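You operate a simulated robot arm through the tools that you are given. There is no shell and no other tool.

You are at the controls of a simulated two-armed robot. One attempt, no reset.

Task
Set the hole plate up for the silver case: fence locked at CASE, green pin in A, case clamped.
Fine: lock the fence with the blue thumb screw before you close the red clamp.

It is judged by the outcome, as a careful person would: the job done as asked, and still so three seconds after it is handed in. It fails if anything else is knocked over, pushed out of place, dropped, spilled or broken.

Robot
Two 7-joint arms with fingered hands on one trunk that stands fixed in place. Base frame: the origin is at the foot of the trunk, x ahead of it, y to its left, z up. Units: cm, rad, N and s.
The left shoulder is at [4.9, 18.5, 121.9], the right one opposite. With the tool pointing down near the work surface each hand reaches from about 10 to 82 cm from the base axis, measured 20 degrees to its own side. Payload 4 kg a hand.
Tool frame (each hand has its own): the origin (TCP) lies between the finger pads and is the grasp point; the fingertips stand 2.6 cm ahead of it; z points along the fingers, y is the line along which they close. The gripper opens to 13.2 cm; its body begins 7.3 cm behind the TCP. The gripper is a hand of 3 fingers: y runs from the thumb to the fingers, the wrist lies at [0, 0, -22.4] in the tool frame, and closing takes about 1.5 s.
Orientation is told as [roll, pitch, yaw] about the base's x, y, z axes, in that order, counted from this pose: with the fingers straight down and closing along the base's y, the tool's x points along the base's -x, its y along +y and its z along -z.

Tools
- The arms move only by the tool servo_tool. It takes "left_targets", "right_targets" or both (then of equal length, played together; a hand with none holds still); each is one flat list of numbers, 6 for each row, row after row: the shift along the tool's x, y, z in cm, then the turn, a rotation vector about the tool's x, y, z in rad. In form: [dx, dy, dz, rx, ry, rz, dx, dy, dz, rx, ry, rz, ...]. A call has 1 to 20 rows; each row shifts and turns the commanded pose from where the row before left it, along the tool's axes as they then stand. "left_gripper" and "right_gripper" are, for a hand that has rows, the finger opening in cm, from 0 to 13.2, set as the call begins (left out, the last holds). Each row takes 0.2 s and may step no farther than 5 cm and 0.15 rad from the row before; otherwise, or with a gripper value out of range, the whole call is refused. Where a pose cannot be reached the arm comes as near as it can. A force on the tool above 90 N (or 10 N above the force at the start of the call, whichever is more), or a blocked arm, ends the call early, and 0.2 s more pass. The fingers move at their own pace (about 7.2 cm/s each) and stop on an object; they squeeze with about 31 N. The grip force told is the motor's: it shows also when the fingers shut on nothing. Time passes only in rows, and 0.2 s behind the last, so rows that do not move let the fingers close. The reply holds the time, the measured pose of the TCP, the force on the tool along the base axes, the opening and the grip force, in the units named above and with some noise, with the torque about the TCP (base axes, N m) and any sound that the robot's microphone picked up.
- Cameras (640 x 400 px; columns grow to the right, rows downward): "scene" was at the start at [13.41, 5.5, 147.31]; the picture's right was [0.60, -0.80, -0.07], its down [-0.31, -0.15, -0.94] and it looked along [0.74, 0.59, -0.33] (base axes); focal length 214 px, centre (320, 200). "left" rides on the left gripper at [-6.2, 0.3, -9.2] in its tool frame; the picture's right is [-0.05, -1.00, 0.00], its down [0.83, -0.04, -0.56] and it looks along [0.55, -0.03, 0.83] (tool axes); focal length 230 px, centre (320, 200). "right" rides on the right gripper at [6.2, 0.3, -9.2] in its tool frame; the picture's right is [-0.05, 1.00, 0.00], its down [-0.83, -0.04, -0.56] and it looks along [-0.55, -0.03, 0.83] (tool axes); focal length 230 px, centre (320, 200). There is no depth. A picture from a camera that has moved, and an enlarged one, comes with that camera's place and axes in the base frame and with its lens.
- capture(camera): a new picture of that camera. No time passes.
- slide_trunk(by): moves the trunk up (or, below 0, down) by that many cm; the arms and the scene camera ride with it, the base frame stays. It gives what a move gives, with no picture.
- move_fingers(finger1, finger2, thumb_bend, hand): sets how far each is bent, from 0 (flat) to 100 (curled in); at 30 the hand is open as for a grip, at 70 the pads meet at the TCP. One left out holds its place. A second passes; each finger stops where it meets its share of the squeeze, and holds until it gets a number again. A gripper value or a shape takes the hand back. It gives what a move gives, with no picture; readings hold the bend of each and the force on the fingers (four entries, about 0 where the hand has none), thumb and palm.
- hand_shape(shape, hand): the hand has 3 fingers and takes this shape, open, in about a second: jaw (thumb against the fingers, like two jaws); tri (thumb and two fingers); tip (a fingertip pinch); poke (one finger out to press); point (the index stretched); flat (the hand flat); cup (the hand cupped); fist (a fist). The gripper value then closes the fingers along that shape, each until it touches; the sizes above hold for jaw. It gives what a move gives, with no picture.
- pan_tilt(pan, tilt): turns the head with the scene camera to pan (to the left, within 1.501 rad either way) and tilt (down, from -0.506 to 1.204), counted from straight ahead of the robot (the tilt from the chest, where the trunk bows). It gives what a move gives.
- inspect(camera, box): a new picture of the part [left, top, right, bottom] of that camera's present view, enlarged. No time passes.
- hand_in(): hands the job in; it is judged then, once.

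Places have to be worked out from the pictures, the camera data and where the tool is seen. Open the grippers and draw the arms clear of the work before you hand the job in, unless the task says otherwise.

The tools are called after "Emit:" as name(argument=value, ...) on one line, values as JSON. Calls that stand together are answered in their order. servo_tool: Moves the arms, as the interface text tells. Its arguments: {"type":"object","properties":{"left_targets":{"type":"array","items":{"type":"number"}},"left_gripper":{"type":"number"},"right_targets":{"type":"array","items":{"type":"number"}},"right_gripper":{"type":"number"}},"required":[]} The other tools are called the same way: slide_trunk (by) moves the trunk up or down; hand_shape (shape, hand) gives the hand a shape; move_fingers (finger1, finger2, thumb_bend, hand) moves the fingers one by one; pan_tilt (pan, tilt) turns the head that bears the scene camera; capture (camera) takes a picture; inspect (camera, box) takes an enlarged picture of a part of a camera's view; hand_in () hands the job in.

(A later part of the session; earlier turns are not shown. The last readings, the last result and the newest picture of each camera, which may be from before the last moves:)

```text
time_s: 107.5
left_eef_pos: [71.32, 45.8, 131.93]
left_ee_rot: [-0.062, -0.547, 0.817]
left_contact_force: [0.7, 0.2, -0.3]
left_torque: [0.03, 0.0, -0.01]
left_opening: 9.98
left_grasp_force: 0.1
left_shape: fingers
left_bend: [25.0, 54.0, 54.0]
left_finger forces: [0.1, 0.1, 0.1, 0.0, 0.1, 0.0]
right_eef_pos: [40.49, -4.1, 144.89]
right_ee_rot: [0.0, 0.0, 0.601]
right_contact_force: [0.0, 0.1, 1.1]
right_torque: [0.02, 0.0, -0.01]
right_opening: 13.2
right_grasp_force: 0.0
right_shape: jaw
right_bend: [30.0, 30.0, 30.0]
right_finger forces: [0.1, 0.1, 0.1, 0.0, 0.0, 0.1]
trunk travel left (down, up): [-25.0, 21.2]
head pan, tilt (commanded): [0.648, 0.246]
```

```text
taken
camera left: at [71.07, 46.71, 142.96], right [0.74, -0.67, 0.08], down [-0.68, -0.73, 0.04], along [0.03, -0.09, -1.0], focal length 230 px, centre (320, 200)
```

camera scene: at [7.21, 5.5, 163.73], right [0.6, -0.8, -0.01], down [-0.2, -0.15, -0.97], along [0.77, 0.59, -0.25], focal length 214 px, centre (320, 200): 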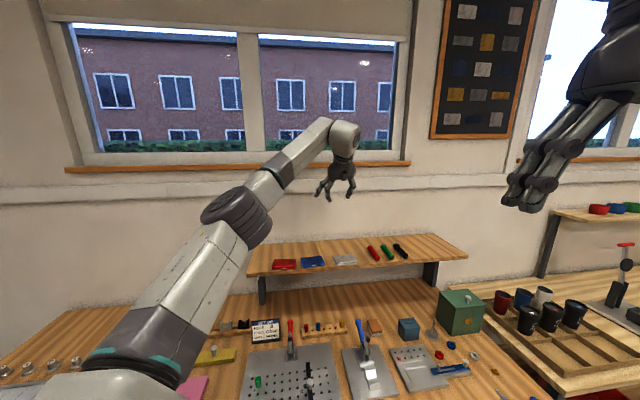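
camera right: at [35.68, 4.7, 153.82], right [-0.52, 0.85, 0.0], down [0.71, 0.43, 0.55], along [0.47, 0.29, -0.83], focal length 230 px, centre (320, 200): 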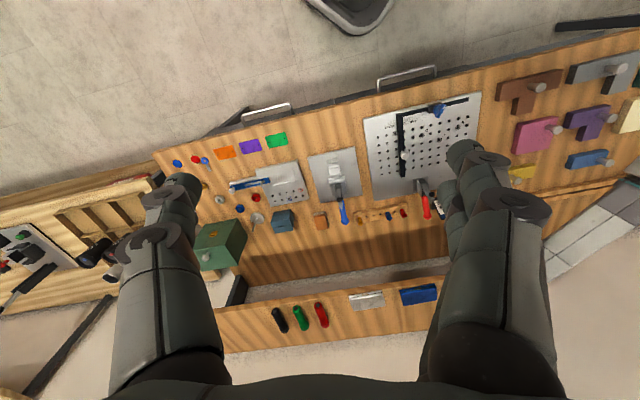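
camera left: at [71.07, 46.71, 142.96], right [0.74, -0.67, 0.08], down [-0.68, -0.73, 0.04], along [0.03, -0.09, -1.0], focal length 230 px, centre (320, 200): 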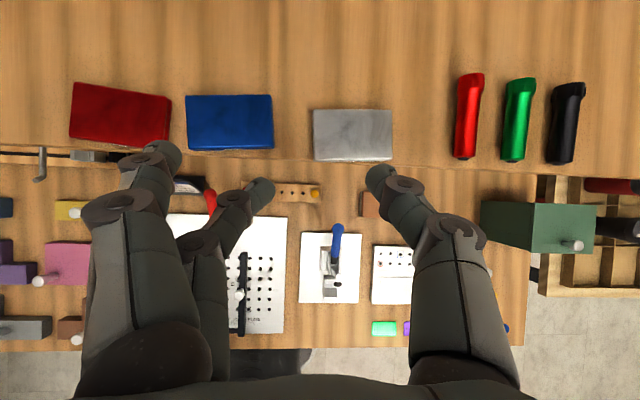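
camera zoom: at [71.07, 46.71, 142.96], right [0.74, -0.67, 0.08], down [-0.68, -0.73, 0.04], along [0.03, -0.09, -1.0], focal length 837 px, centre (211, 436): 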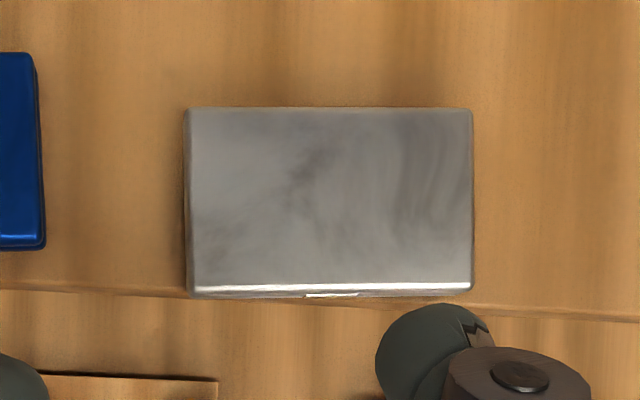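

Better measurements: the case top is at z≈115.2 (9.5 × 5.8 cm), and its front edge is right at the shelf's front edge (v≈87). My plan is to draw the case about 2 cm forward with a light fingertip press so it overhangs the edge, giving the fingers room (and reach) for a solid side grip. First set the hand's tilt to -0.8 with fingers nearly closed.

Emit:
servo_tool(left_targets=[0, 0, 0, -0.062, 0, 0, 0, 0, 0, 0, -0.127, 0, 0, 0, 0, 0, -0.126, 0, 0, 0, 0, 0.023, 0, 0.022, 0, 0, 0, 0, 0, 0, 0, 0, 0, 0, 0, 0, 0, 0, 0, 0, 0, 0], left_gripper=1.0)

Emit:
capture(camera="left")

```text
time_s: 109.1
left_eef_pos: [71.43, 45.85, 131.83]
left_ee_rot: [0.002, -0.802, 0.784]
left_contact_force: [-0.6, 0.7, 0.4]
left_torque: [0.0, -0.02, 0.01]
left_opening: 1.03
left_grasp_force: 0.0
left_shape: jaw
left_bend: [71.0, 71.0, 70.0]
left_finger forces: [0.1, 0.0, 0.0, 0.0, 0.1, 0.0]
right_eef_pos: [40.71, -4.0, 144.58]
right_ee_rot: [-0.001, 0.0, 0.6]
right_contact_force: [0.2, -0.4, 0.2]
right_torque: [0.0, 0.0, -0.01]
right_opening: 13.2
right_grasp_force: 0.0
right_shape: jaw
right_bend: [30.0, 30.0, 30.0]
right_finger forces: [0.0, 0.0, 0.0, 0.0, 0.0, 0.0]
trunk travel left (down, up): [-25.0, 21.2]
head pan, tilt (commanded): [0.648, 0.246]
```

```text
taken
camera left: at [69.61, 44.34, 142.66], right [0.73, -0.68, 0.04], down [-0.66, -0.72, -0.21], along [0.17, 0.13, -0.98], focal length 230 px, centre (320, 200)
```

left: 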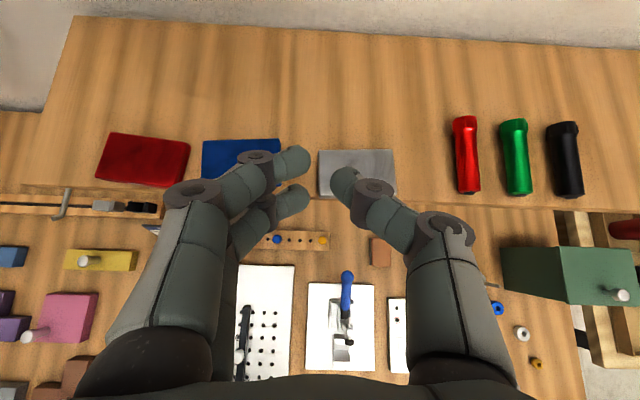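

Moving to just above the press point on the case's middle.

Emit:
servo_tool(left_targets=[0.997, -1.525, 3.39, 0, 0, 0, 0.997, -1.525, 3.39, 0, 0, 0, 0.997, -1.525, 3.39, 0, 0, 0, 0.997, -1.525, 3.39, 0, 0, 0, 0, 0, 0, 0, 0, 0])

Emit:
capture(camera="left")

Emit:
inspect(camera="scene", box=[290, 150, 400, 230])

```text
time_s: 110.3
left_eef_pos: [80.52, 46.62, 119.6]
left_ee_rot: [0.002, -0.802, 0.783]
left_contact_force: [0.1, 0.2, -0.5]
left_torque: [-0.03, 0.0, 0.02]
left_opening: 1.04
left_grasp_force: 0.0
left_shape: jaw
left_bend: [71.0, 71.0, 70.0]
left_finger forces: [0.1, 0.0, 0.0, 0.1, 0.0, 0.0]
right_eef_pos: [40.53, -4.18, 144.69]
right_ee_rot: [0.0, -0.002, 0.6]
right_contact_force: [0.3, -0.6, 0.6]
right_torque: [-0.01, 0.0, 0.0]
right_opening: 13.19
right_grasp_force: 0.0
right_shape: jaw
right_bend: [30.0, 30.0, 30.0]
right_finger forces: [0.0, 0.0, 0.0, 0.0, 0.0, 0.1]
trunk travel left (down, up): [-25.0, 21.2]
head pan, tilt (commanded): [0.648, 0.246]
```

```text
taken
camera left: at [78.66, 45.08, 130.5], right [0.73, -0.68, 0.04], down [-0.66, -0.72, -0.21], along [0.17, 0.13, -0.98], focal length 230 px, centre (320, 200)
```

left: 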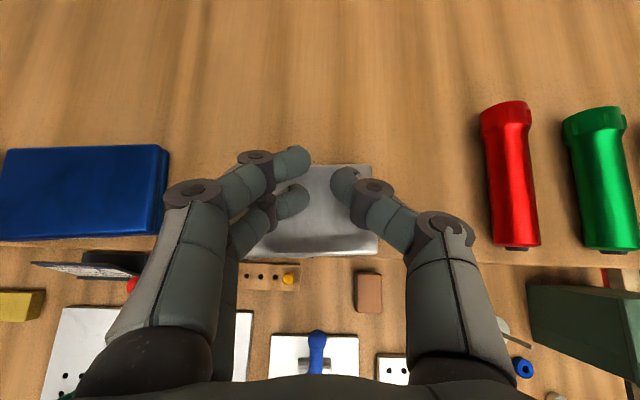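

```text
5.00 times, centred on (345, 190) of scene
camera zoom: at [13.34, 5.49, 147.33], right [0.6, -0.8, -0.07], down [-0.3, -0.15, -0.94], along [0.74, 0.59, -0.33], focal length 1072 px, centre (195, 250)
```

zoom: 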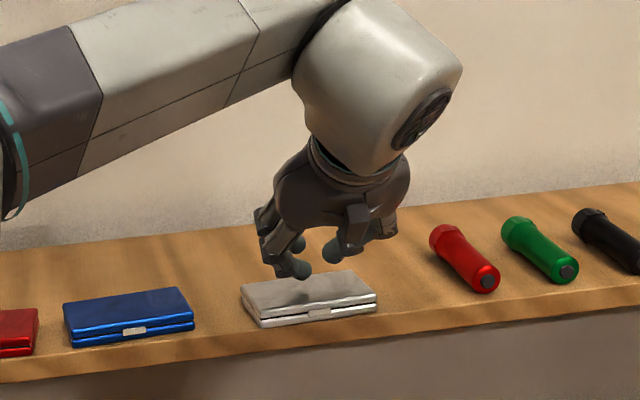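

The fingertip is over the middle of the case, ~1.5 cm above it. I'll lower in small steps until I feel a light contact.

Emit:
servo_tool(left_targets=[0.431, 0, 0.417, 0, 0, 0, 0.287, 0, 0.278, 0, 0, 0, 0.144, 0, 0.139, 0, 0, 0, 0, 0, 0, 0, 0, 0])

Emit:
servo_tool(left_targets=[0.108, 0, 0.104, 0, 0, 0, 0.072, 0, 0.07, 0, 0, 0])

Emit:
inspect(camera="scene", box=[320, 180, 380, 220])

```text
time_s: 111.3
left_eef_pos: [80.26, 46.51, 118.92]
left_ee_rot: [-0.005, -0.806, 0.79]
left_contact_force: [2.6, 7.5, 28.4]
left_torque: [0.5, -0.01, -0.02]
left_opening: 1.15
left_grasp_force: 0.1
left_shape: jaw
left_bend: [71.0, 74.0, 70.0]
left_finger forces: [0.1, 28.5, 0.0, 0.1, 0.0, 0.0]
right_eef_pos: [40.31, -4.05, 144.81]
right_ee_rot: [-0.003, -0.003, 0.601]
right_contact_force: [-0.1, 0.4, -0.3]
right_torque: [0.02, 0.04, -0.01]
right_opening: 13.19
right_grasp_force: 0.1
right_shape: jaw
right_bend: [30.0, 30.0, 30.0]
right_finger forces: [0.0, 0.1, 0.0, 0.0, 0.0, 0.1]
trunk travel left (down, up): [-25.0, 21.2]
head pan, tilt (commanded): [0.648, 0.246]
```

```text
time_s: 111.9
left_eef_pos: [80.31, 46.53, 118.81]
left_ee_rot: [-0.006, -0.81, 0.791]
left_contact_force: [3.9, 10.3, 34.3]
left_torque: [0.55, -0.11, -0.04]
left_opening: 1.2
left_grasp_force: 0.2
left_shape: jaw
left_bend: [71.0, 75.0, 70.0]
left_finger forces: [0.0, 34.4, 0.0, 0.0, 0.0, 0.0]
right_eef_pos: [40.15, -4.13, 144.92]
right_ee_rot: [-0.001, -0.004, 0.602]
right_contact_force: [-1.2, 0.0, 0.7]
right_torque: [0.0, 0.04, 0.0]
right_opening: 13.18
right_grasp_force: 0.0
right_shape: jaw
right_bend: [30.0, 30.0, 30.0]
right_finger forces: [0.1, 0.0, 0.0, 0.0, 0.0, 0.1]
trunk travel left (down, up): [-25.0, 21.2]
head pan, tilt (commanded): [0.648, 0.246]
```

```text
10.00 times, centred on (350, 200) of scene
camera zoom: at [12.92, 5.39, 147.38], right [0.6, -0.8, -0.07], down [-0.3, -0.15, -0.94], along [0.74, 0.59, -0.33], focal length 2145 px, centre (20, 200)
```

zoom: 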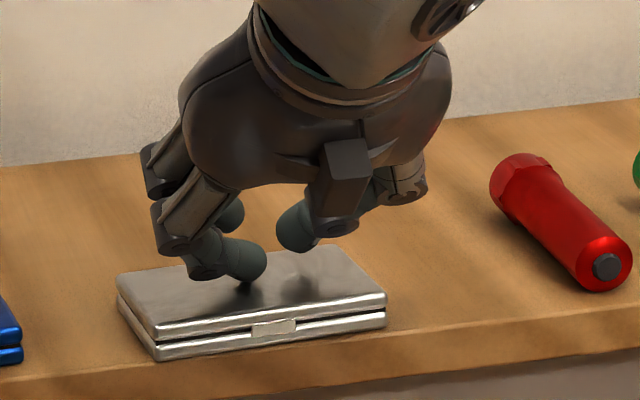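

Contact came earlier than expected: 34 N now, so the case top is nearer z≈116.4. I'll ease up to roughly 12 N before drawing it forward.

Emit:
servo_tool(left_targets=[-0.216, 0, -0.209, 0, 0, 0, -0.18, 0, -0.174, 0, 0, 0, 0, 0, 0, 0, 0, 0])

```text
time_s: 112.7
left_eef_pos: [80.25, 46.27, 118.95]
left_ee_rot: [-0.002, -0.804, 0.786]
left_contact_force: [-0.3, 5.0, 23.1]
left_torque: [0.39, 0.05, 0.03]
left_opening: 1.2
left_grasp_force: 0.1
left_shape: jaw
left_bend: [71.0, 74.0, 70.0]
left_finger forces: [0.1, 23.1, 0.0, 0.0, 0.1, 0.0]
right_eef_pos: [40.31, -4.21, 144.83]
right_ee_rot: [-0.001, -0.003, 0.6]
right_contact_force: [-0.9, 0.1, -0.4]
right_torque: [-0.02, 0.0, 0.0]
right_opening: 13.16
right_grasp_force: 0.0
right_shape: jaw
right_bend: [30.0, 30.0, 30.0]
right_finger forces: [0.0, 0.0, 0.0, 0.0, 0.0, 0.1]
trunk travel left (down, up): [-25.0, 21.2]
head pan, tilt (commanded): [0.648, 0.246]
```

Emit:
servo_tool(left_targets=[-0.18, 0, -0.174, 0, 0, 0, -0.108, 0, -0.104, 0, 0, 0, 0, 0, 0, 0, 0, 0])

Emit:
servo_tool(left_targets=[0.348, 0, -0.36, 0, 0, 0, 0.348, 0, -0.36, 0, 0, 0, 0, 0, 0, 0, 0, 0])

Emit:
inspect(camera="scene", box=[320, 180, 380, 220])

Emit:
capture(camera="left")

```text
time_s: 113.5
left_eef_pos: [80.46, 46.36, 119.01]
left_ee_rot: [0.004, -0.799, 0.781]
left_contact_force: [-3.7, -0.8, 8.9]
left_torque: [0.06, 0.11, 0.02]
left_opening: 1.09
left_grasp_force: 0.0
left_shape: jaw
left_bend: [71.0, 73.0, 70.0]
left_finger forces: [0.0, 8.7, 0.1, 0.0, 0.0, 0.1]
right_eef_pos: [40.35, -4.25, 144.72]
right_ee_rot: [-0.001, -0.001, 0.602]
right_contact_force: [-0.6, 0.6, -0.4]
right_torque: [-0.02, -0.01, 0.02]
right_opening: 13.2
right_grasp_force: 0.0
right_shape: jaw
right_bend: [30.0, 30.0, 30.0]
right_finger forces: [0.0, 0.1, 0.0, 0.0, 0.0, 0.0]
trunk travel left (down, up): [-25.0, 21.2]
head pan, tilt (commanded): [0.648, 0.246]
```

```text
time_s: 114.3
left_eef_pos: [79.85, 45.74, 118.93]
left_ee_rot: [0.002, -0.801, 0.784]
left_contact_force: [0.0, -0.3, 6.6]
left_torque: [0.12, -0.03, 0.01]
left_opening: 1.05
left_grasp_force: 0.1
left_shape: jaw
left_bend: [71.0, 73.0, 70.0]
left_finger forces: [0.0, 6.4, 0.0, 0.1, 0.1, 0.1]
right_eef_pos: [40.48, -4.1, 144.66]
right_ee_rot: [0.0, -0.001, 0.601]
right_contact_force: [0.1, 0.1, 1.2]
right_torque: [0.0, -0.03, 0.01]
right_opening: 13.2
right_grasp_force: 0.0
right_shape: jaw
right_bend: [30.0, 30.0, 30.0]
right_finger forces: [0.0, 0.0, 0.0, 0.0, 0.0, 0.1]
trunk travel left (down, up): [-25.0, 21.2]
head pan, tilt (commanded): [0.648, 0.246]
```

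```text
10.00 times, centred on (350, 200) of scene
camera zoom: at [13.33, 5.45, 147.32], right [0.6, -0.8, -0.07], down [-0.3, -0.15, -0.94], along [0.74, 0.59, -0.33], focal length 2145 px, centre (20, 200)
```

zoom: 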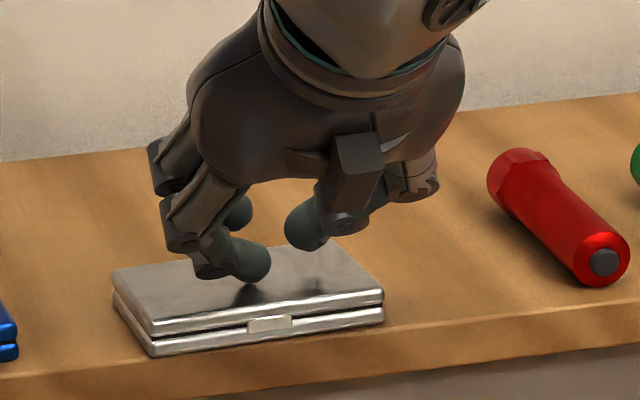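

```text
taken
camera left: at [77.98, 44.18, 129.9], right [0.73, -0.68, 0.04], down [-0.66, -0.72, -0.21], along [0.17, 0.13, -0.98], focal length 230 px, centre (320, 200)
```

left: 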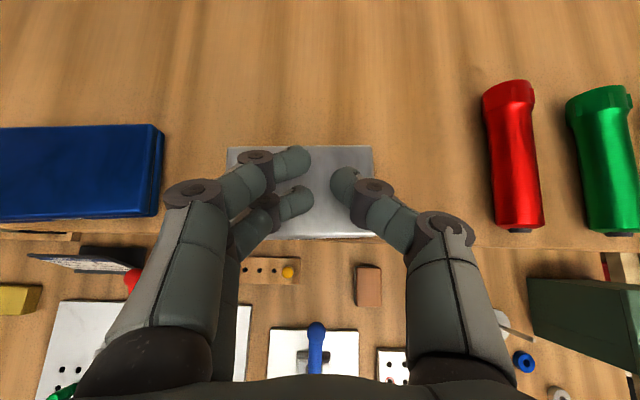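

The finger slid over the case at ~7 N. I'll go back, press harder (~28 N) and try the draw again.

Emit:
servo_tool(left_targets=[-0.4, 0, 0.2, 0, 0, 0, -0.3, 0, 0.6, 0, 0, 0, 0.3, 0, 0.29, 0, 0, 0, 0.29, 0, 0.28, 0, 0, 0, 0, 0, 0, 0, 0, 0])

```text
time_s: 115.5
left_eef_pos: [80.2, 46.48, 118.91]
left_ee_rot: [-0.005, -0.809, 0.79]
left_contact_force: [2.6, 6.7, 30.5]
left_torque: [0.39, -0.08, -0.02]
left_opening: 1.11
left_grasp_force: 0.0
left_shape: jaw
left_bend: [71.0, 75.0, 70.0]
left_finger forces: [0.0, 30.2, 0.1, 0.0, 0.0, 0.0]
right_eef_pos: [40.25, -4.2, 144.83]
right_ee_rot: [-0.002, -0.004, 0.6]
right_contact_force: [0.1, -0.2, -0.4]
right_torque: [0.04, 0.01, 0.0]
right_opening: 13.18
right_grasp_force: 0.1
right_shape: jaw
right_bend: [30.0, 30.0, 30.0]
right_finger forces: [0.1, 0.1, 0.1, 0.0, 0.0, 0.1]
trunk travel left (down, up): [-25.0, 21.2]
head pan, tilt (commanded): [0.648, 0.246]
```

Emit:
servo_tool(left_targets=[0.278, 0, -0.2875, 0, 0, 0, 0.278, 0, -0.2875, 0, 0, 0, 0.278, 0, -0.2875, 0, 0, 0, 0.278, 0, -0.2875, 0, 0, 0, 0.278, 0, -0.2875, 0, 0, 0, 0, 0, 0, 0, 0, 0])

Emit:
capture(camera="left")

Emit:
inspect(camera="scene", box=[320, 180, 380, 220])

```text
time_s: 116.9
left_eef_pos: [78.9, 44.95, 118.68]
left_ee_rot: [-0.004, -0.805, 0.787]
left_contact_force: [2.4, 5.7, 30.5]
left_torque: [0.29, -0.13, 0.01]
left_opening: 1.1
left_grasp_force: 0.0
left_shape: jaw
left_bend: [71.0, 76.0, 70.0]
left_finger forces: [0.0, 30.5, 0.0, 0.0, 0.0, 0.1]
right_eef_pos: [40.14, -4.2, 144.71]
right_ee_rot: [0.0, -0.003, 0.601]
right_contact_force: [0.0, 0.2, 0.3]
right_torque: [0.03, 0.04, 0.01]
right_opening: 13.2
right_grasp_force: 0.1
right_shape: jaw
right_bend: [30.0, 30.0, 30.0]
right_finger forces: [0.0, 0.0, 0.0, 0.1, 0.1, 0.0]
trunk travel left (down, up): [-25.0, 21.2]
head pan, tilt (commanded): [0.648, 0.246]
```

```text
taken
camera left: at [77.02, 43.42, 129.55], right [0.73, -0.68, 0.04], down [-0.66, -0.72, -0.22], along [0.17, 0.13, -0.98], focal length 230 px, centre (320, 200)
```

left: 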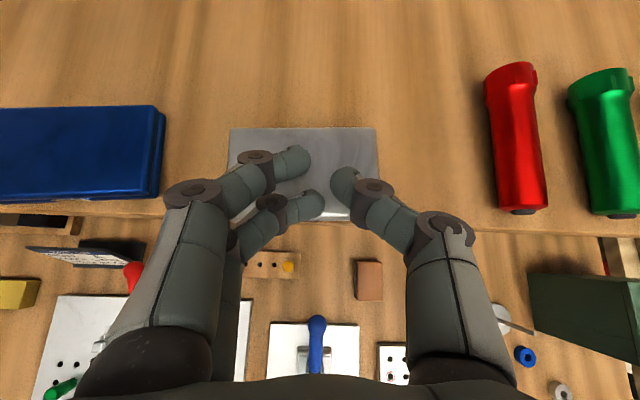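

```text
10.00 times, centred on (350, 200) of scene
camera zoom: at [12.99, 5.34, 147.36], right [0.6, -0.8, -0.07], down [-0.3, -0.15, -0.94], along [0.74, 0.59, -0.33], focal length 2145 px, centre (20, 200)
```

zoom: 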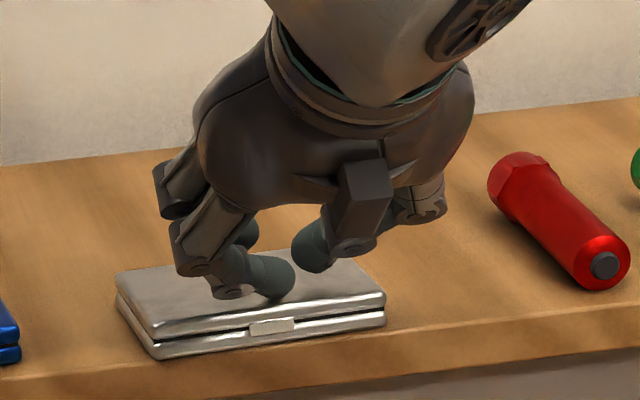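

Friction won't draw it out. New plan: a straight two-point grip with thumb and finger 2 on the case's short ends — rotating the hand ~0.1 rad about its axis makes those two tips level. First lift off and check that the case hasn't shifted.

Emit:
servo_tool(left_targets=[-0.72, 0, -0.7, 0, 0, 0, -1.44, 0, -1.39, 0, 0, 0, -2.0, 0, -1.9, 0, 0, 0, 0, 0, 0, 0, 0, 0], left_gripper=11.5)

Emit:
move_fingers(hand="left", finger1=20, finger2=45, thumb_bend=45)

Emit:
capture(camera="left")

```text
time_s: 117.9
left_eef_pos: [79.48, 45.02, 123.66]
left_ee_rot: [0.003, -0.798, 0.782]
left_contact_force: [0.8, 1.4, -0.6]
left_torque: [0.0, -0.02, 0.0]
left_opening: 11.47
left_grasp_force: 0.2
left_shape: jaw
left_bend: [52.0, 52.0, 48.0]
left_finger forces: [0.0, 0.0, 0.0, 0.1, 0.1, 0.0]
right_eef_pos: [40.53, -4.01, 144.64]
right_ee_rot: [0.0, 0.0, 0.6]
right_contact_force: [0.3, -0.9, 0.1]
right_torque: [0.08, 0.02, 0.0]
right_opening: 13.17
right_grasp_force: 0.0
right_shape: jaw
right_bend: [30.0, 30.0, 30.0]
right_finger forces: [0.0, 0.1, 0.0, 0.0, 0.0, 0.0]
trunk travel left (down, up): [-25.0, 21.2]
head pan, tilt (commanded): [0.648, 0.246]
```

```text
time_s: 118.9
left_eef_pos: [79.36, 45.11, 123.7]
left_ee_rot: [0.003, -0.799, 0.784]
left_contact_force: [-0.4, 0.9, 0.3]
left_torque: [-0.02, 0.0, 0.0]
left_opening: 12.0
left_grasp_force: 0.0
left_shape: fingers
left_bend: [20.0, 45.0, 45.0]
left_finger forces: [0.0, 0.1, 0.1, 0.0, 0.0, 0.1]
right_eef_pos: [40.54, -4.15, 144.67]
right_ee_rot: [0.001, -0.002, 0.6]
right_contact_force: [-0.3, -0.4, -0.3]
right_torque: [-0.03, 0.01, -0.02]
right_opening: 13.2
right_grasp_force: 0.0
right_shape: jaw
right_bend: [30.0, 30.0, 30.0]
right_finger forces: [0.1, 0.1, 0.0, 0.1, 0.0, 0.0]
trunk travel left (down, up): [-25.0, 21.2]
head pan, tilt (commanded): [0.648, 0.246]
```

```text
taken
camera left: at [77.51, 43.57, 134.68], right [0.73, -0.68, 0.04], down [-0.66, -0.72, -0.21], along [0.17, 0.13, -0.98], focal length 230 px, centre (320, 200)
```

left: 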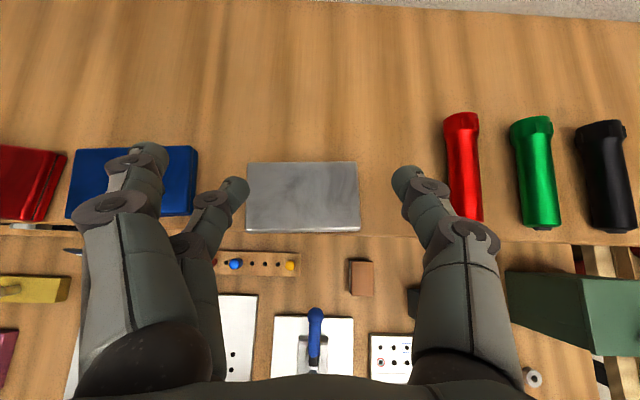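

Thumb and finger 2 look level with finger 1 tucked away, and the case is fully visible. Zooming for exact corners.

Emit:
inspect(camera="left", box=[225, 145, 385, 245])

```text
4.00 times, centred on (305, 195) of left
camera zoom: at [77.51, 43.57, 134.68], right [0.73, -0.68, 0.04], down [-0.66, -0.72, -0.21], along [0.17, 0.13, -0.98], focal length 920 px, centre (380, 220)
```

zoom: 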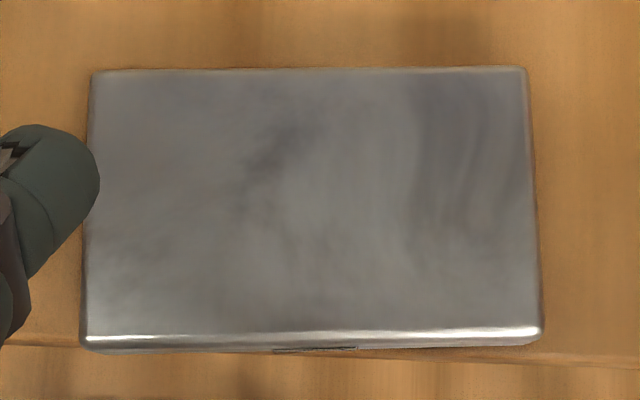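

Case centre [80.04, 47.28], ends 9.2 cm apart, axis at -41.8°. I'll align the hand (pitch -0.72, yaw 0.842, small roll about its axis) and hover 4 cm above the grasp height.

Emit:
servo_tool(left_targets=[0, 0, 0, 0, 0.079, 0, 0, 0, 0, -0.0382, 0, -0.0436, 0, 0, 0, 0, 0, 0.04, 0.182, 0.932, 2.533, 0, 0, 0, 0, 0, 0, 0, 0, 0])

Emit:
capture(camera="left")

Emit:
inspect(camera="scene", box=[300, 160, 390, 230])

```text
time_s: 120.1
left_eef_pos: [79.14, 47.18, 121.74]
left_ee_rot: [0.036, -0.721, 0.788]
left_contact_force: [-0.4, 0.0, 0.3]
left_torque: [-0.01, 0.0, 0.03]
left_opening: 12.03
left_grasp_force: 0.0
left_shape: fingers
left_bend: [20.0, 45.0, 45.0]
left_finger forces: [0.1, 0.0, 0.0, 0.0, 0.0, 0.0]
left hand out of reach, approached as far as the arm can: row 2
right_eef_pos: [40.55, -4.09, 144.67]
right_ee_rot: [0.0, 0.001, 0.6]
right_contact_force: [0.3, 0.1, 0.3]
right_torque: [-0.03, 0.03, 0.02]
right_opening: 13.2
right_grasp_force: 0.1
right_shape: jaw
right_bend: [30.0, 30.0, 30.0]
right_finger forces: [0.1, 0.0, 0.0, 0.1, 0.0, 0.1]
trunk travel left (down, up): [-25.0, 21.2]
head pan, tilt (commanded): [0.648, 0.246]
```

```text
taken
camera left: at [78.17, 46.13, 132.77], right [0.75, -0.66, 0.01], down [-0.65, -0.75, -0.13], along [0.09, 0.1, -0.99], focal length 230 px, centre (320, 200)
```

left: 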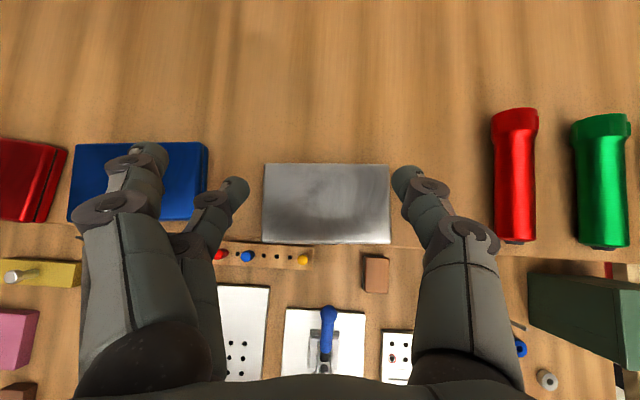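

```text
5.71 times, centred on (345, 195) of scene
camera zoom: at [13.44, 5.47, 147.31], right [0.6, -0.8, -0.07], down [-0.31, -0.15, -0.94], along [0.74, 0.59, -0.33], focal length 1226 px, centre (177, 229)
```

zoom: 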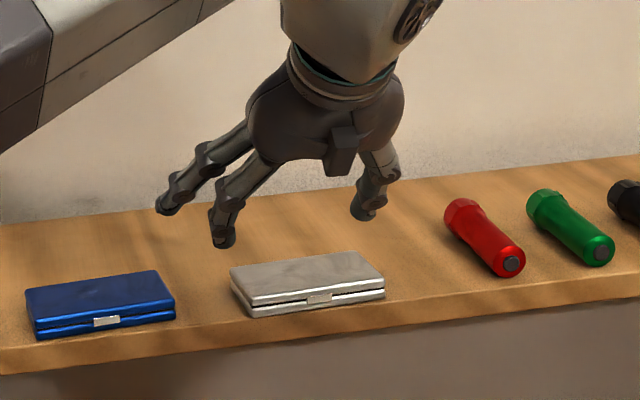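

Nearly aligned: I need +0.6 cm along the case's length. I'll shift and lower most of the way (2.8 cm), then look again.

Emit:
servo_tool(left_targets=[-0.153, -0.606, 0.113, 0, 0, 0, 0.925, -0.038, 1.051, 0, 0, 0, 0.925, -0.038, 1.051, 0, 0, 0, 0, 0, 0, 0, 0, 0])

Emit:
capture(camera="left")

Emit:
inspect(camera="scene", box=[320, 180, 380, 220])

```text
time_s: 121.1
left_eef_pos: [79.68, 46.99, 119.12]
left_ee_rot: [0.036, -0.721, 0.789]
left_contact_force: [0.5, -0.7, 3.5]
left_torque: [0.17, 0.11, 0.02]
left_opening: 12.04
left_grasp_force: 1.8
left_shape: fingers
left_bend: [20.0, 45.0, 45.0]
left_finger forces: [0.0, 3.6, 0.1, 0.1, 0.0, 0.0]
right_eef_pos: [40.72, -4.14, 144.83]
right_ee_rot: [0.001, 0.0, 0.6]
right_contact_force: [0.1, 0.6, 0.6]
right_torque: [0.01, -0.04, 0.02]
right_opening: 13.2
right_grasp_force: 0.1
right_shape: jaw
right_bend: [30.0, 30.0, 30.0]
right_finger forces: [0.1, 0.1, 0.0, 0.1, 0.0, 0.1]
trunk travel left (down, up): [-25.0, 21.2]
head pan, tilt (commanded): [0.648, 0.246]
```

```text
taken
camera left: at [78.68, 45.78, 130.1], right [0.75, -0.66, 0.01], down [-0.65, -0.75, -0.13], along [0.09, 0.1, -0.99], focal length 230 px, centre (320, 200)
```

left: 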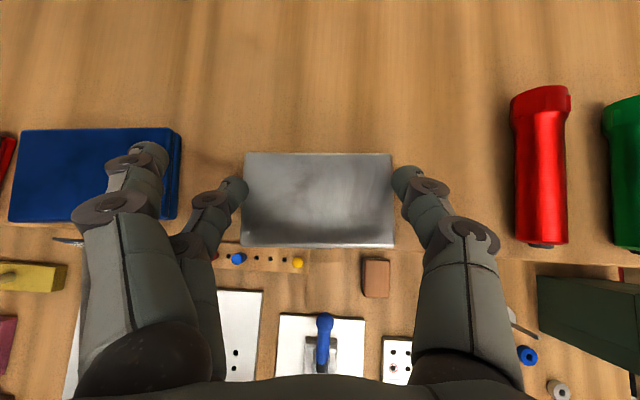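

```text
10.00 times, centred on (350, 200) of scene
camera zoom: at [13.39, 5.47, 147.32], right [0.6, -0.8, -0.07], down [-0.3, -0.15, -0.94], along [0.74, 0.59, -0.33], focal length 2145 px, centre (20, 200)
```

zoom: 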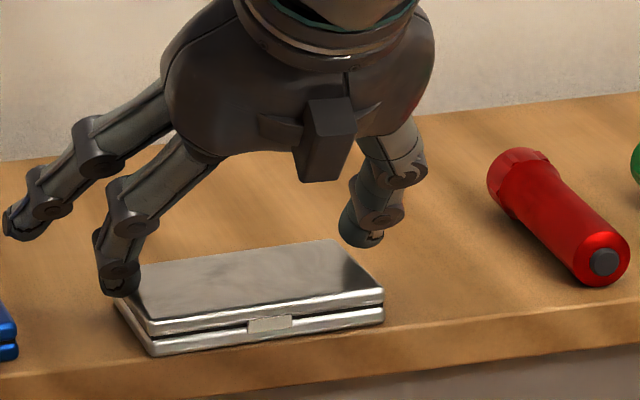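

Finger 2 reports a light touch (3.6 N). I need to see whether it's on the shelf beside the case or on the case's edge.

Emit:
inspect(camera="left", box=[200, 140, 280, 260])

Emit:
inspect(camera="left", box=[360, 140, 440, 260])

Emit:
inspect(camera="scene", box=[318, 195, 342, 213])

```text
3.33 times, centred on (240, 200) of left
camera zoom: at [78.68, 45.78, 130.1], right [0.75, -0.66, 0.01], down [-0.65, -0.75, -0.13], along [0.09, 0.1, -0.99], focal length 767 px, centre (587, 200)
```

zoom: 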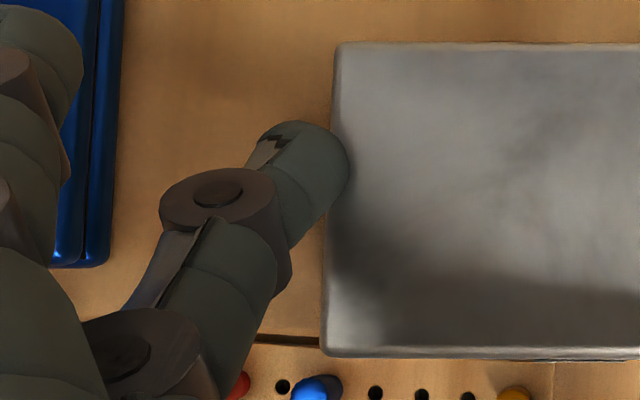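

```text
3.33 times, centred on (400, 200) of left
camera zoom: at [78.68, 45.78, 130.1], right [0.75, -0.66, 0.01], down [-0.65, -0.75, -0.13], along [0.09, 0.1, -0.99], focal length 767 px, centre (53, 200)
```

zoom: 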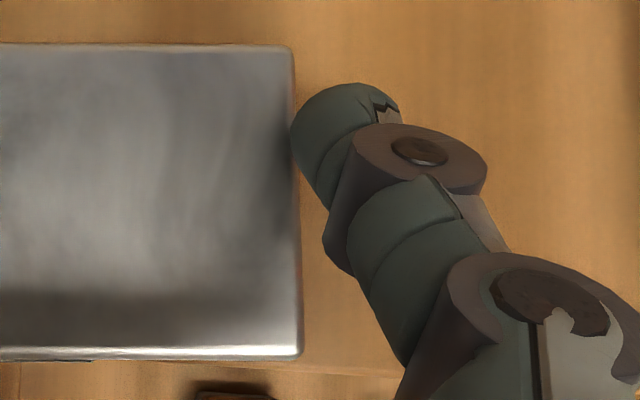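

```text
16.00 times, centred on (330, 204) of scene
camera zoom: at [13.39, 5.47, 147.32], right [0.6, -0.8, -0.07], down [-0.3, -0.15, -0.94], along [0.74, 0.59, -0.33], focal length 3432 px, centre (160, 136)
```

zoom: 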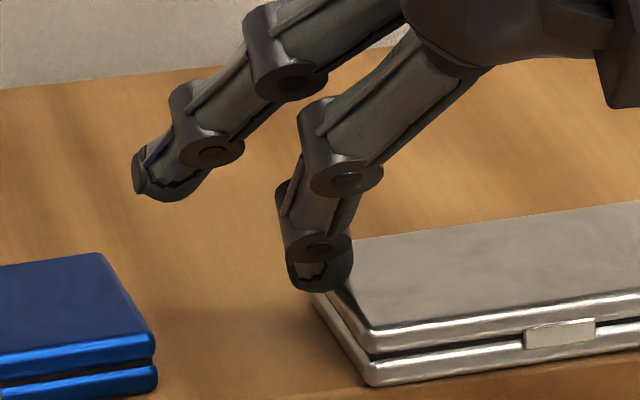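

Finger 2's tip is just on the case's left top edge, so I need a wider opening. Raising 1 cm, opening thumb and finger 2 further, then checking.

Emit:
servo_tool(left_targets=[-0.66, 0.027, -0.75, 0, 0, 0, 0, 0, 0, 0, 0, 0])

Emit:
move_fingers(hand="left", finger1=10, finger2=35, thumb_bend=35)

Emit:
capture(camera="left")

Emit:
inspect(camera="scene", box=[320, 180, 380, 220])

```text
time_s: 121.7
left_eef_pos: [79.8, 46.83, 120.06]
left_ee_rot: [0.038, -0.721, 0.789]
left_contact_force: [0.2, -0.4, 0.1]
left_torque: [0.01, 0.01, -0.01]
left_opening: 12.04
left_grasp_force: 0.1
left_shape: fingers
left_bend: [20.0, 45.0, 45.0]
left_finger forces: [0.1, 0.1, 0.0, 0.2, 0.0, 0.1]
right_eef_pos: [40.6, -4.1, 144.69]
right_ee_rot: [-0.001, 0.001, 0.6]
right_contact_force: [-0.2, -0.6, -0.9]
right_torque: [0.01, -0.01, -0.01]
right_opening: 13.2
right_grasp_force: 0.1
right_shape: jaw
right_bend: [30.0, 30.0, 30.0]
right_finger forces: [0.0, 0.1, 0.1, 0.1, 0.0, 0.0]
trunk travel left (down, up): [-25.0, 21.2]
head pan, tilt (commanded): [0.648, 0.246]
```

```text
time_s: 122.7
left_eef_pos: [79.82, 46.91, 120.13]
left_ee_rot: [0.037, -0.721, 0.789]
left_contact_force: [0.6, -0.2, 0.6]
left_torque: [0.0, 0.0, 0.0]
left_opening: 14.68
left_grasp_force: 0.0
left_shape: fingers
left_bend: [10.0, 35.0, 35.0]
left_finger forces: [0.0, 0.0, 0.0, 0.0, 0.0, 0.0]
right_eef_pos: [40.72, -4.18, 144.65]
right_ee_rot: [0.001, 0.001, 0.6]
right_contact_force: [0.0, 0.0, -1.0]
right_torque: [-0.02, -0.03, -0.04]
right_opening: 13.18
right_grasp_force: 0.0
right_shape: jaw
right_bend: [30.0, 30.0, 30.0]
right_finger forces: [0.0, 0.0, 0.0, 0.1, 0.0, 0.1]
trunk travel left (down, up): [-25.0, 21.2]
head pan, tilt (commanded): [0.648, 0.246]
```

```text
taken
camera left: at [78.75, 45.82, 131.02], right [0.75, -0.66, 0.01], down [-0.65, -0.75, -0.13], along [0.09, 0.1, -0.99], focal length 230 px, centre (320, 200)
```

left: 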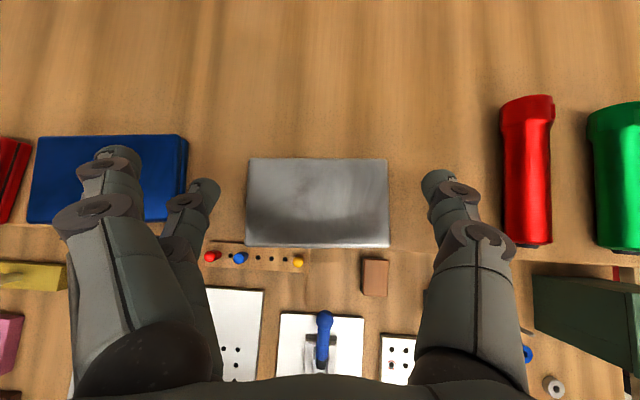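

```text
10.00 times, centred on (350, 200) of scene
camera zoom: at [13.43, 5.49, 147.31], right [0.6, -0.8, -0.07], down [-0.31, -0.15, -0.94], along [0.74, 0.59, -0.33], focal length 2145 px, centre (20, 200)
```

zoom: 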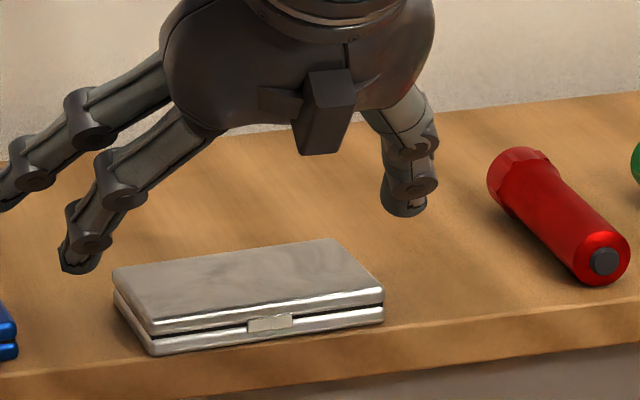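

Good clearance now. From the view, the contacts would fall behind the case's middle (thumb more so), so I'll rotate -0.08 rad, draw back 0.7 cm, centre +0.2, lower 1 cm, and check.

Emit:
servo_tool(left_targets=[0, 0, 0, 0.053, -0.002, 0.06, 0.525, 0.18, -0.462, 0, 0, 0, 0.66, -0.027, 0.75, 0, 0, 0, 0, 0, 0, 0, 0, 0])

Emit:
capture(camera="left")

Emit:
inspect(camera="left", box=[190, 130, 450, 270])

```text
time_s: 123.7
left_eef_pos: [79.04, 46.62, 119.07]
left_ee_rot: [0.036, -0.721, 0.709]
left_contact_force: [-0.2, -0.2, -0.7]
left_torque: [0.0, 0.01, 0.03]
left_opening: 14.68
left_grasp_force: 0.1
left_shape: fingers
left_bend: [10.0, 35.0, 35.0]
left_finger forces: [0.0, 0.1, 0.0, 0.0, 0.0, 0.1]
right_eef_pos: [40.68, -4.02, 144.73]
right_ee_rot: [0.002, 0.0, 0.599]
right_contact_force: [-0.8, -0.1, 0.4]
right_torque: [-0.02, -0.01, 0.02]
right_opening: 13.16
right_grasp_force: 0.0
right_shape: jaw
right_bend: [30.0, 30.0, 30.0]
right_finger forces: [0.0, 0.0, 0.0, 0.0, 0.1, 0.1]
trunk travel left (down, up): [-25.0, 21.2]
head pan, tilt (commanded): [0.648, 0.246]
```

```text
taken
camera left: at [78.0, 45.62, 130.06], right [0.7, -0.72, 0.01], down [-0.71, -0.69, -0.13], along [0.1, 0.09, -0.99], focal length 230 px, centre (320, 200)
```

left: 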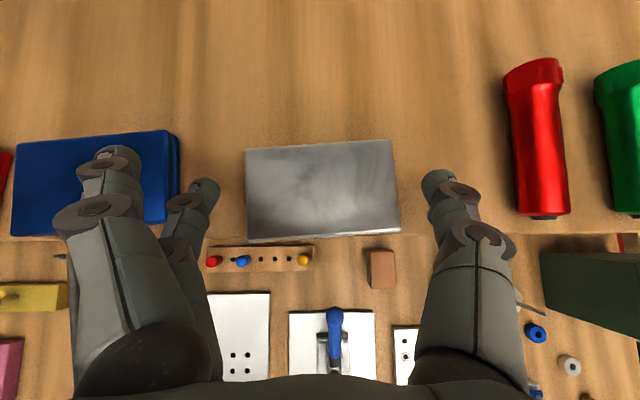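

```text
2.46 times, centred on (320, 200) of left
camera zoom: at [78.0, 45.62, 130.06], right [0.7, -0.72, 0.01], down [-0.71, -0.69, -0.13], along [0.1, 0.09, -0.99], focal length 566 px, centre (320, 200)
```

zoom: 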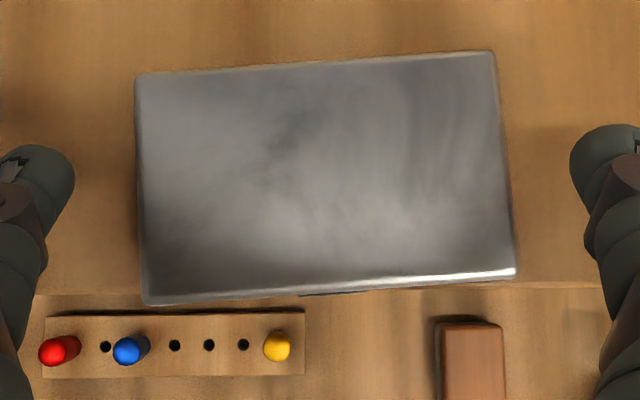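

The tips now line up with the middle of both short ends. Lowering 0.9 cm more and then closing thumb and finger 2.

Emit:
servo_tool(left_targets=[0.33, -0.0135, 0.376, 0, 0, 0, 0.264, -0.011, 0.3, 0, 0, 0, 0, 0, 0, 0, 0, 0])

Emit:
inspect(camera="scene", box=[320, 180, 380, 220])

```text
time_s: 124.5
left_eef_pos: [78.97, 46.62, 118.19]
left_ee_rot: [0.035, -0.722, 0.709]
left_contact_force: [-0.5, 0.6, 0.1]
left_torque: [0.02, -0.01, -0.01]
left_opening: 14.69
left_grasp_force: 0.0
left_shape: fingers
left_bend: [10.0, 35.0, 35.0]
left_finger forces: [0.0, 0.1, 0.0, 0.0, 0.0, 0.1]
right_eef_pos: [40.6, -4.23, 144.66]
right_ee_rot: [-0.002, 0.0, 0.601]
right_contact_force: [-0.5, 0.0, 0.3]
right_torque: [-0.01, 0.01, -0.02]
right_opening: 13.18
right_grasp_force: 0.0
right_shape: jaw
right_bend: [30.0, 30.0, 30.0]
right_finger forces: [0.0, 0.1, 0.0, 0.0, 0.0, 0.0]
trunk travel left (down, up): [-25.0, 21.2]
head pan, tilt (commanded): [0.648, 0.246]
```

```text
10.00 times, centred on (350, 200) of scene
camera zoom: at [13.43, 5.49, 147.31], right [0.6, -0.8, -0.07], down [-0.31, -0.15, -0.94], along [0.74, 0.59, -0.33], focal length 2145 px, centre (20, 200)
```

zoom: 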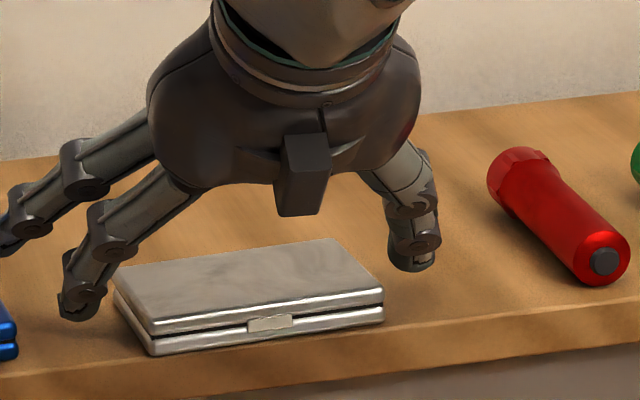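

Both tips are beside the case just above the shelf, no contact. Closing thumb and finger 2 gently toward the ends.

Emit:
move_fingers(hand="left", finger2=60, thumb_bend=60)

Emit:
inspect(camera="scene", box=[320, 180, 380, 220])

Emit:
inspect(camera="left", box=[190, 130, 450, 270])

```text
time_s: 125.5
left_eef_pos: [79.02, 46.61, 118.19]
left_ee_rot: [0.038, -0.719, 0.708]
left_contact_force: [0.4, -0.4, 1.2]
left_torque: [-0.06, -0.09, 0.01]
left_opening: 12.91
left_grasp_force: 14.5
left_shape: fingers
left_bend: [10.0, 40.0, 52.0]
left_finger forces: [0.0, 13.7, 0.0, 0.1, 14.2, 0.0]
right_eef_pos: [40.62, -4.04, 144.74]
right_ee_rot: [0.0, -0.001, 0.599]
right_contact_force: [-0.9, 0.3, 0.2]
right_torque: [0.01, 0.08, -0.01]
right_opening: 13.18
right_grasp_force: 0.0
right_shape: jaw
right_bend: [30.0, 30.0, 30.0]
right_finger forces: [0.0, 0.1, 0.1, 0.0, 0.0, 0.0]
trunk travel left (down, up): [-25.0, 21.2]
head pan, tilt (commanded): [0.648, 0.246]
```

```text
10.00 times, centred on (350, 200) of scene
camera zoom: at [13.42, 5.48, 147.31], right [0.6, -0.8, -0.07], down [-0.31, -0.15, -0.94], along [0.74, 0.59, -0.33], focal length 2145 px, centre (20, 200)
```

zoom: 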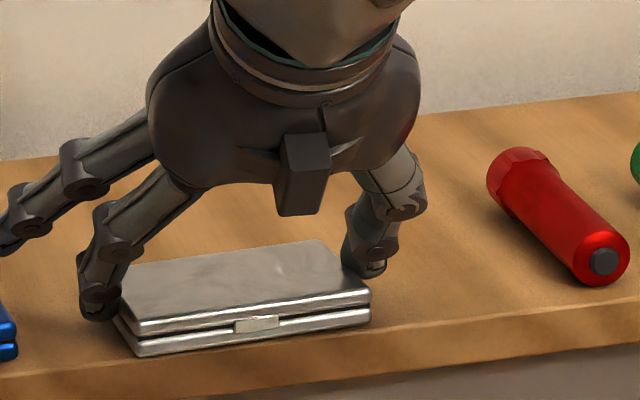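

```text
2.46 times, centred on (320, 200) of left
camera zoom: at [78.03, 45.56, 129.18], right [0.7, -0.72, 0.01], down [-0.71, -0.69, -0.13], along [0.1, 0.09, -0.99], focal length 566 px, centre (320, 200)
```

zoom: 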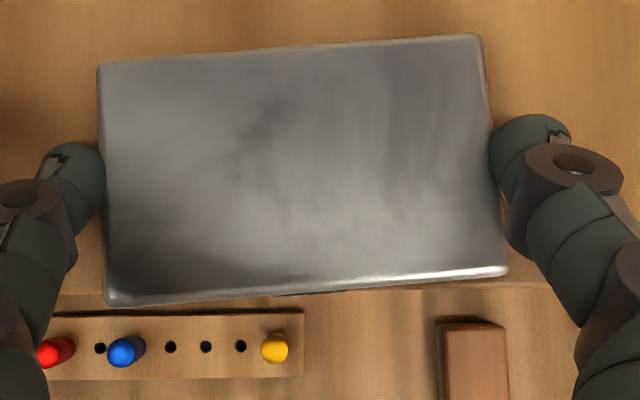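

The case is held between finger 2 (13.7 N) and thumb (14.2 N) on its end faces. Lifting 1 cm slowly to see if it hangs well.

Emit:
servo_tool(left_targets=[-0.198, 0.008, -0.225, 0, 0, 0, -0.198, 0.008, -0.225, 0, 0, 0, -0.264, 0.011, -0.3, 0, 0, 0, 0, 0, 0, 0, 0, 0])

Emit:
inspect(camera="scene", box=[320, 180, 380, 220])

Emit:
inspect(camera="left", box=[190, 130, 450, 270])

```text
time_s: 126.5
left_eef_pos: [79.14, 46.74, 119.17]
left_ee_rot: [0.037, -0.718, 0.709]
left_contact_force: [-1.0, 0.1, -0.8]
left_torque: [0.03, 0.01, -0.01]
left_opening: 12.84
left_grasp_force: 13.4
left_shape: fingers
left_bend: [10.0, 40.0, 52.0]
left_finger forces: [0.1, 13.9, 0.1, 0.0, 12.7, 0.1]
right_eef_pos: [40.67, -4.06, 144.58]
right_ee_rot: [0.001, -0.001, 0.6]
right_contact_force: [0.0, 0.3, -0.4]
right_torque: [0.0, 0.02, 0.0]
right_opening: 13.18
right_grasp_force: 0.0
right_shape: jaw
right_bend: [30.0, 30.0, 30.0]
right_finger forces: [0.1, 0.0, 0.1, 0.1, 0.2, 0.1]
trunk travel left (down, up): [-25.0, 21.2]
head pan, tilt (commanded): [0.648, 0.246]
```

```text
10.00 times, centred on (350, 200) of scene
camera zoom: at [13.44, 5.5, 147.31], right [0.6, -0.8, -0.07], down [-0.31, -0.15, -0.94], along [0.74, 0.59, -0.33], focal length 2145 px, centre (20, 200)
```

zoom: 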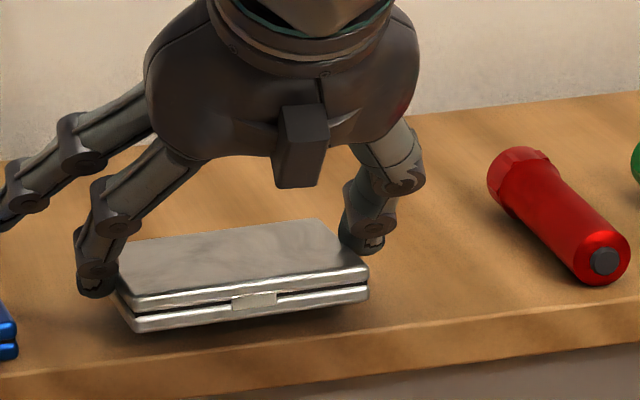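

```text
2.46 times, centred on (320, 200) of left
camera zoom: at [78.06, 45.64, 130.13], right [0.7, -0.72, 0.01], down [-0.71, -0.69, -0.13], along [0.1, 0.09, -0.99], focal length 566 px, centre (320, 200)
```

zoom: 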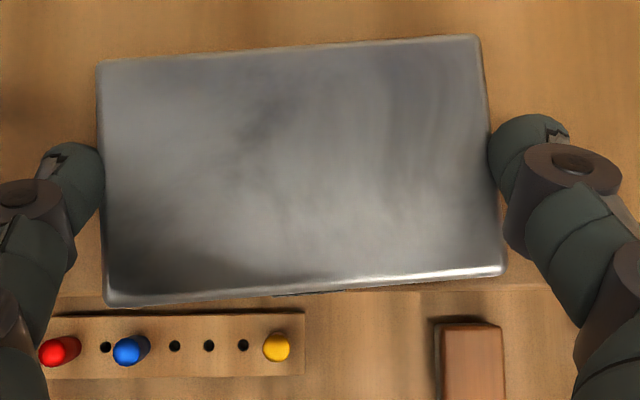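

Lifted cleanly and level. Before carrying it, I'll look closely at the red clamp to judge where its pad will land.

Emit:
inspect(camera="scene", box=[270, 265, 310, 320])

Emit:
inspect(camera="right", box=[380, 130, 480, 230])

Emit:
capture(camera="right")

```text
7.27 times, centred on (290, 292) of scene
camera zoom: at [13.44, 5.5, 147.31], right [0.6, -0.8, -0.07], down [-0.31, -0.15, -0.94], along [0.74, 0.59, -0.33], focal length 1560 px, centre (538, -473)
```

zoom: 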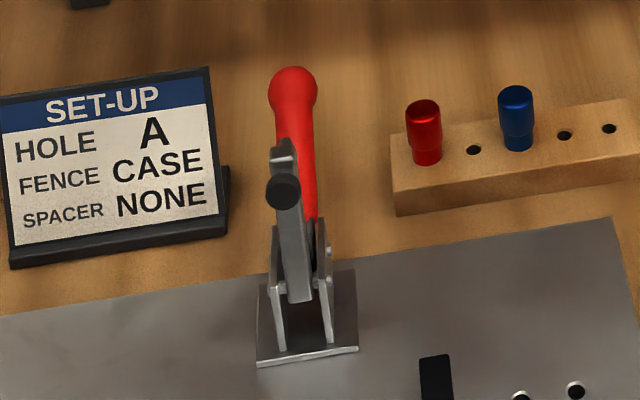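

```text
4.00 times, centred on (430, 180) of right
camera zoom: at [35.49, -7.26, 153.88], right [-0.52, 0.85, 0.0], down [0.71, 0.43, 0.55], along [0.47, 0.29, -0.83], focal length 920 px, centre (-120, 280)
```

zoom: 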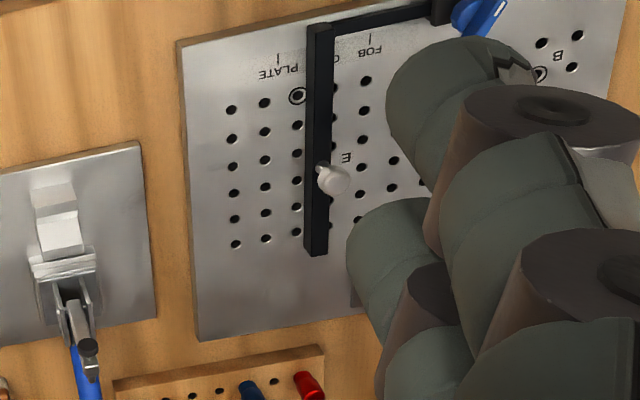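

```text
taken
camera right: at [35.49, -7.26, 153.88], right [-0.52, 0.85, 0.0], down [0.71, 0.43, 0.55], along [0.47, 0.29, -0.83], focal length 230 px, centre (320, 200)
```

right: 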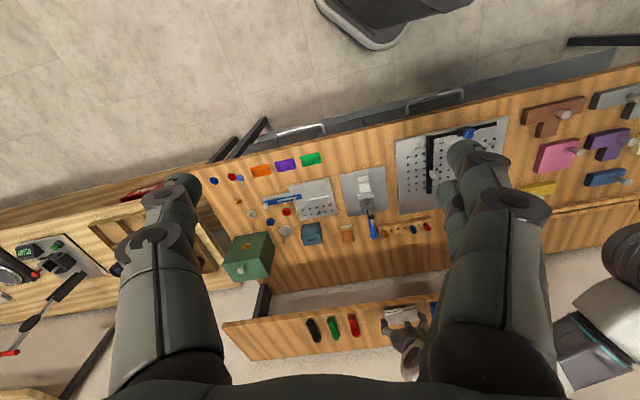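

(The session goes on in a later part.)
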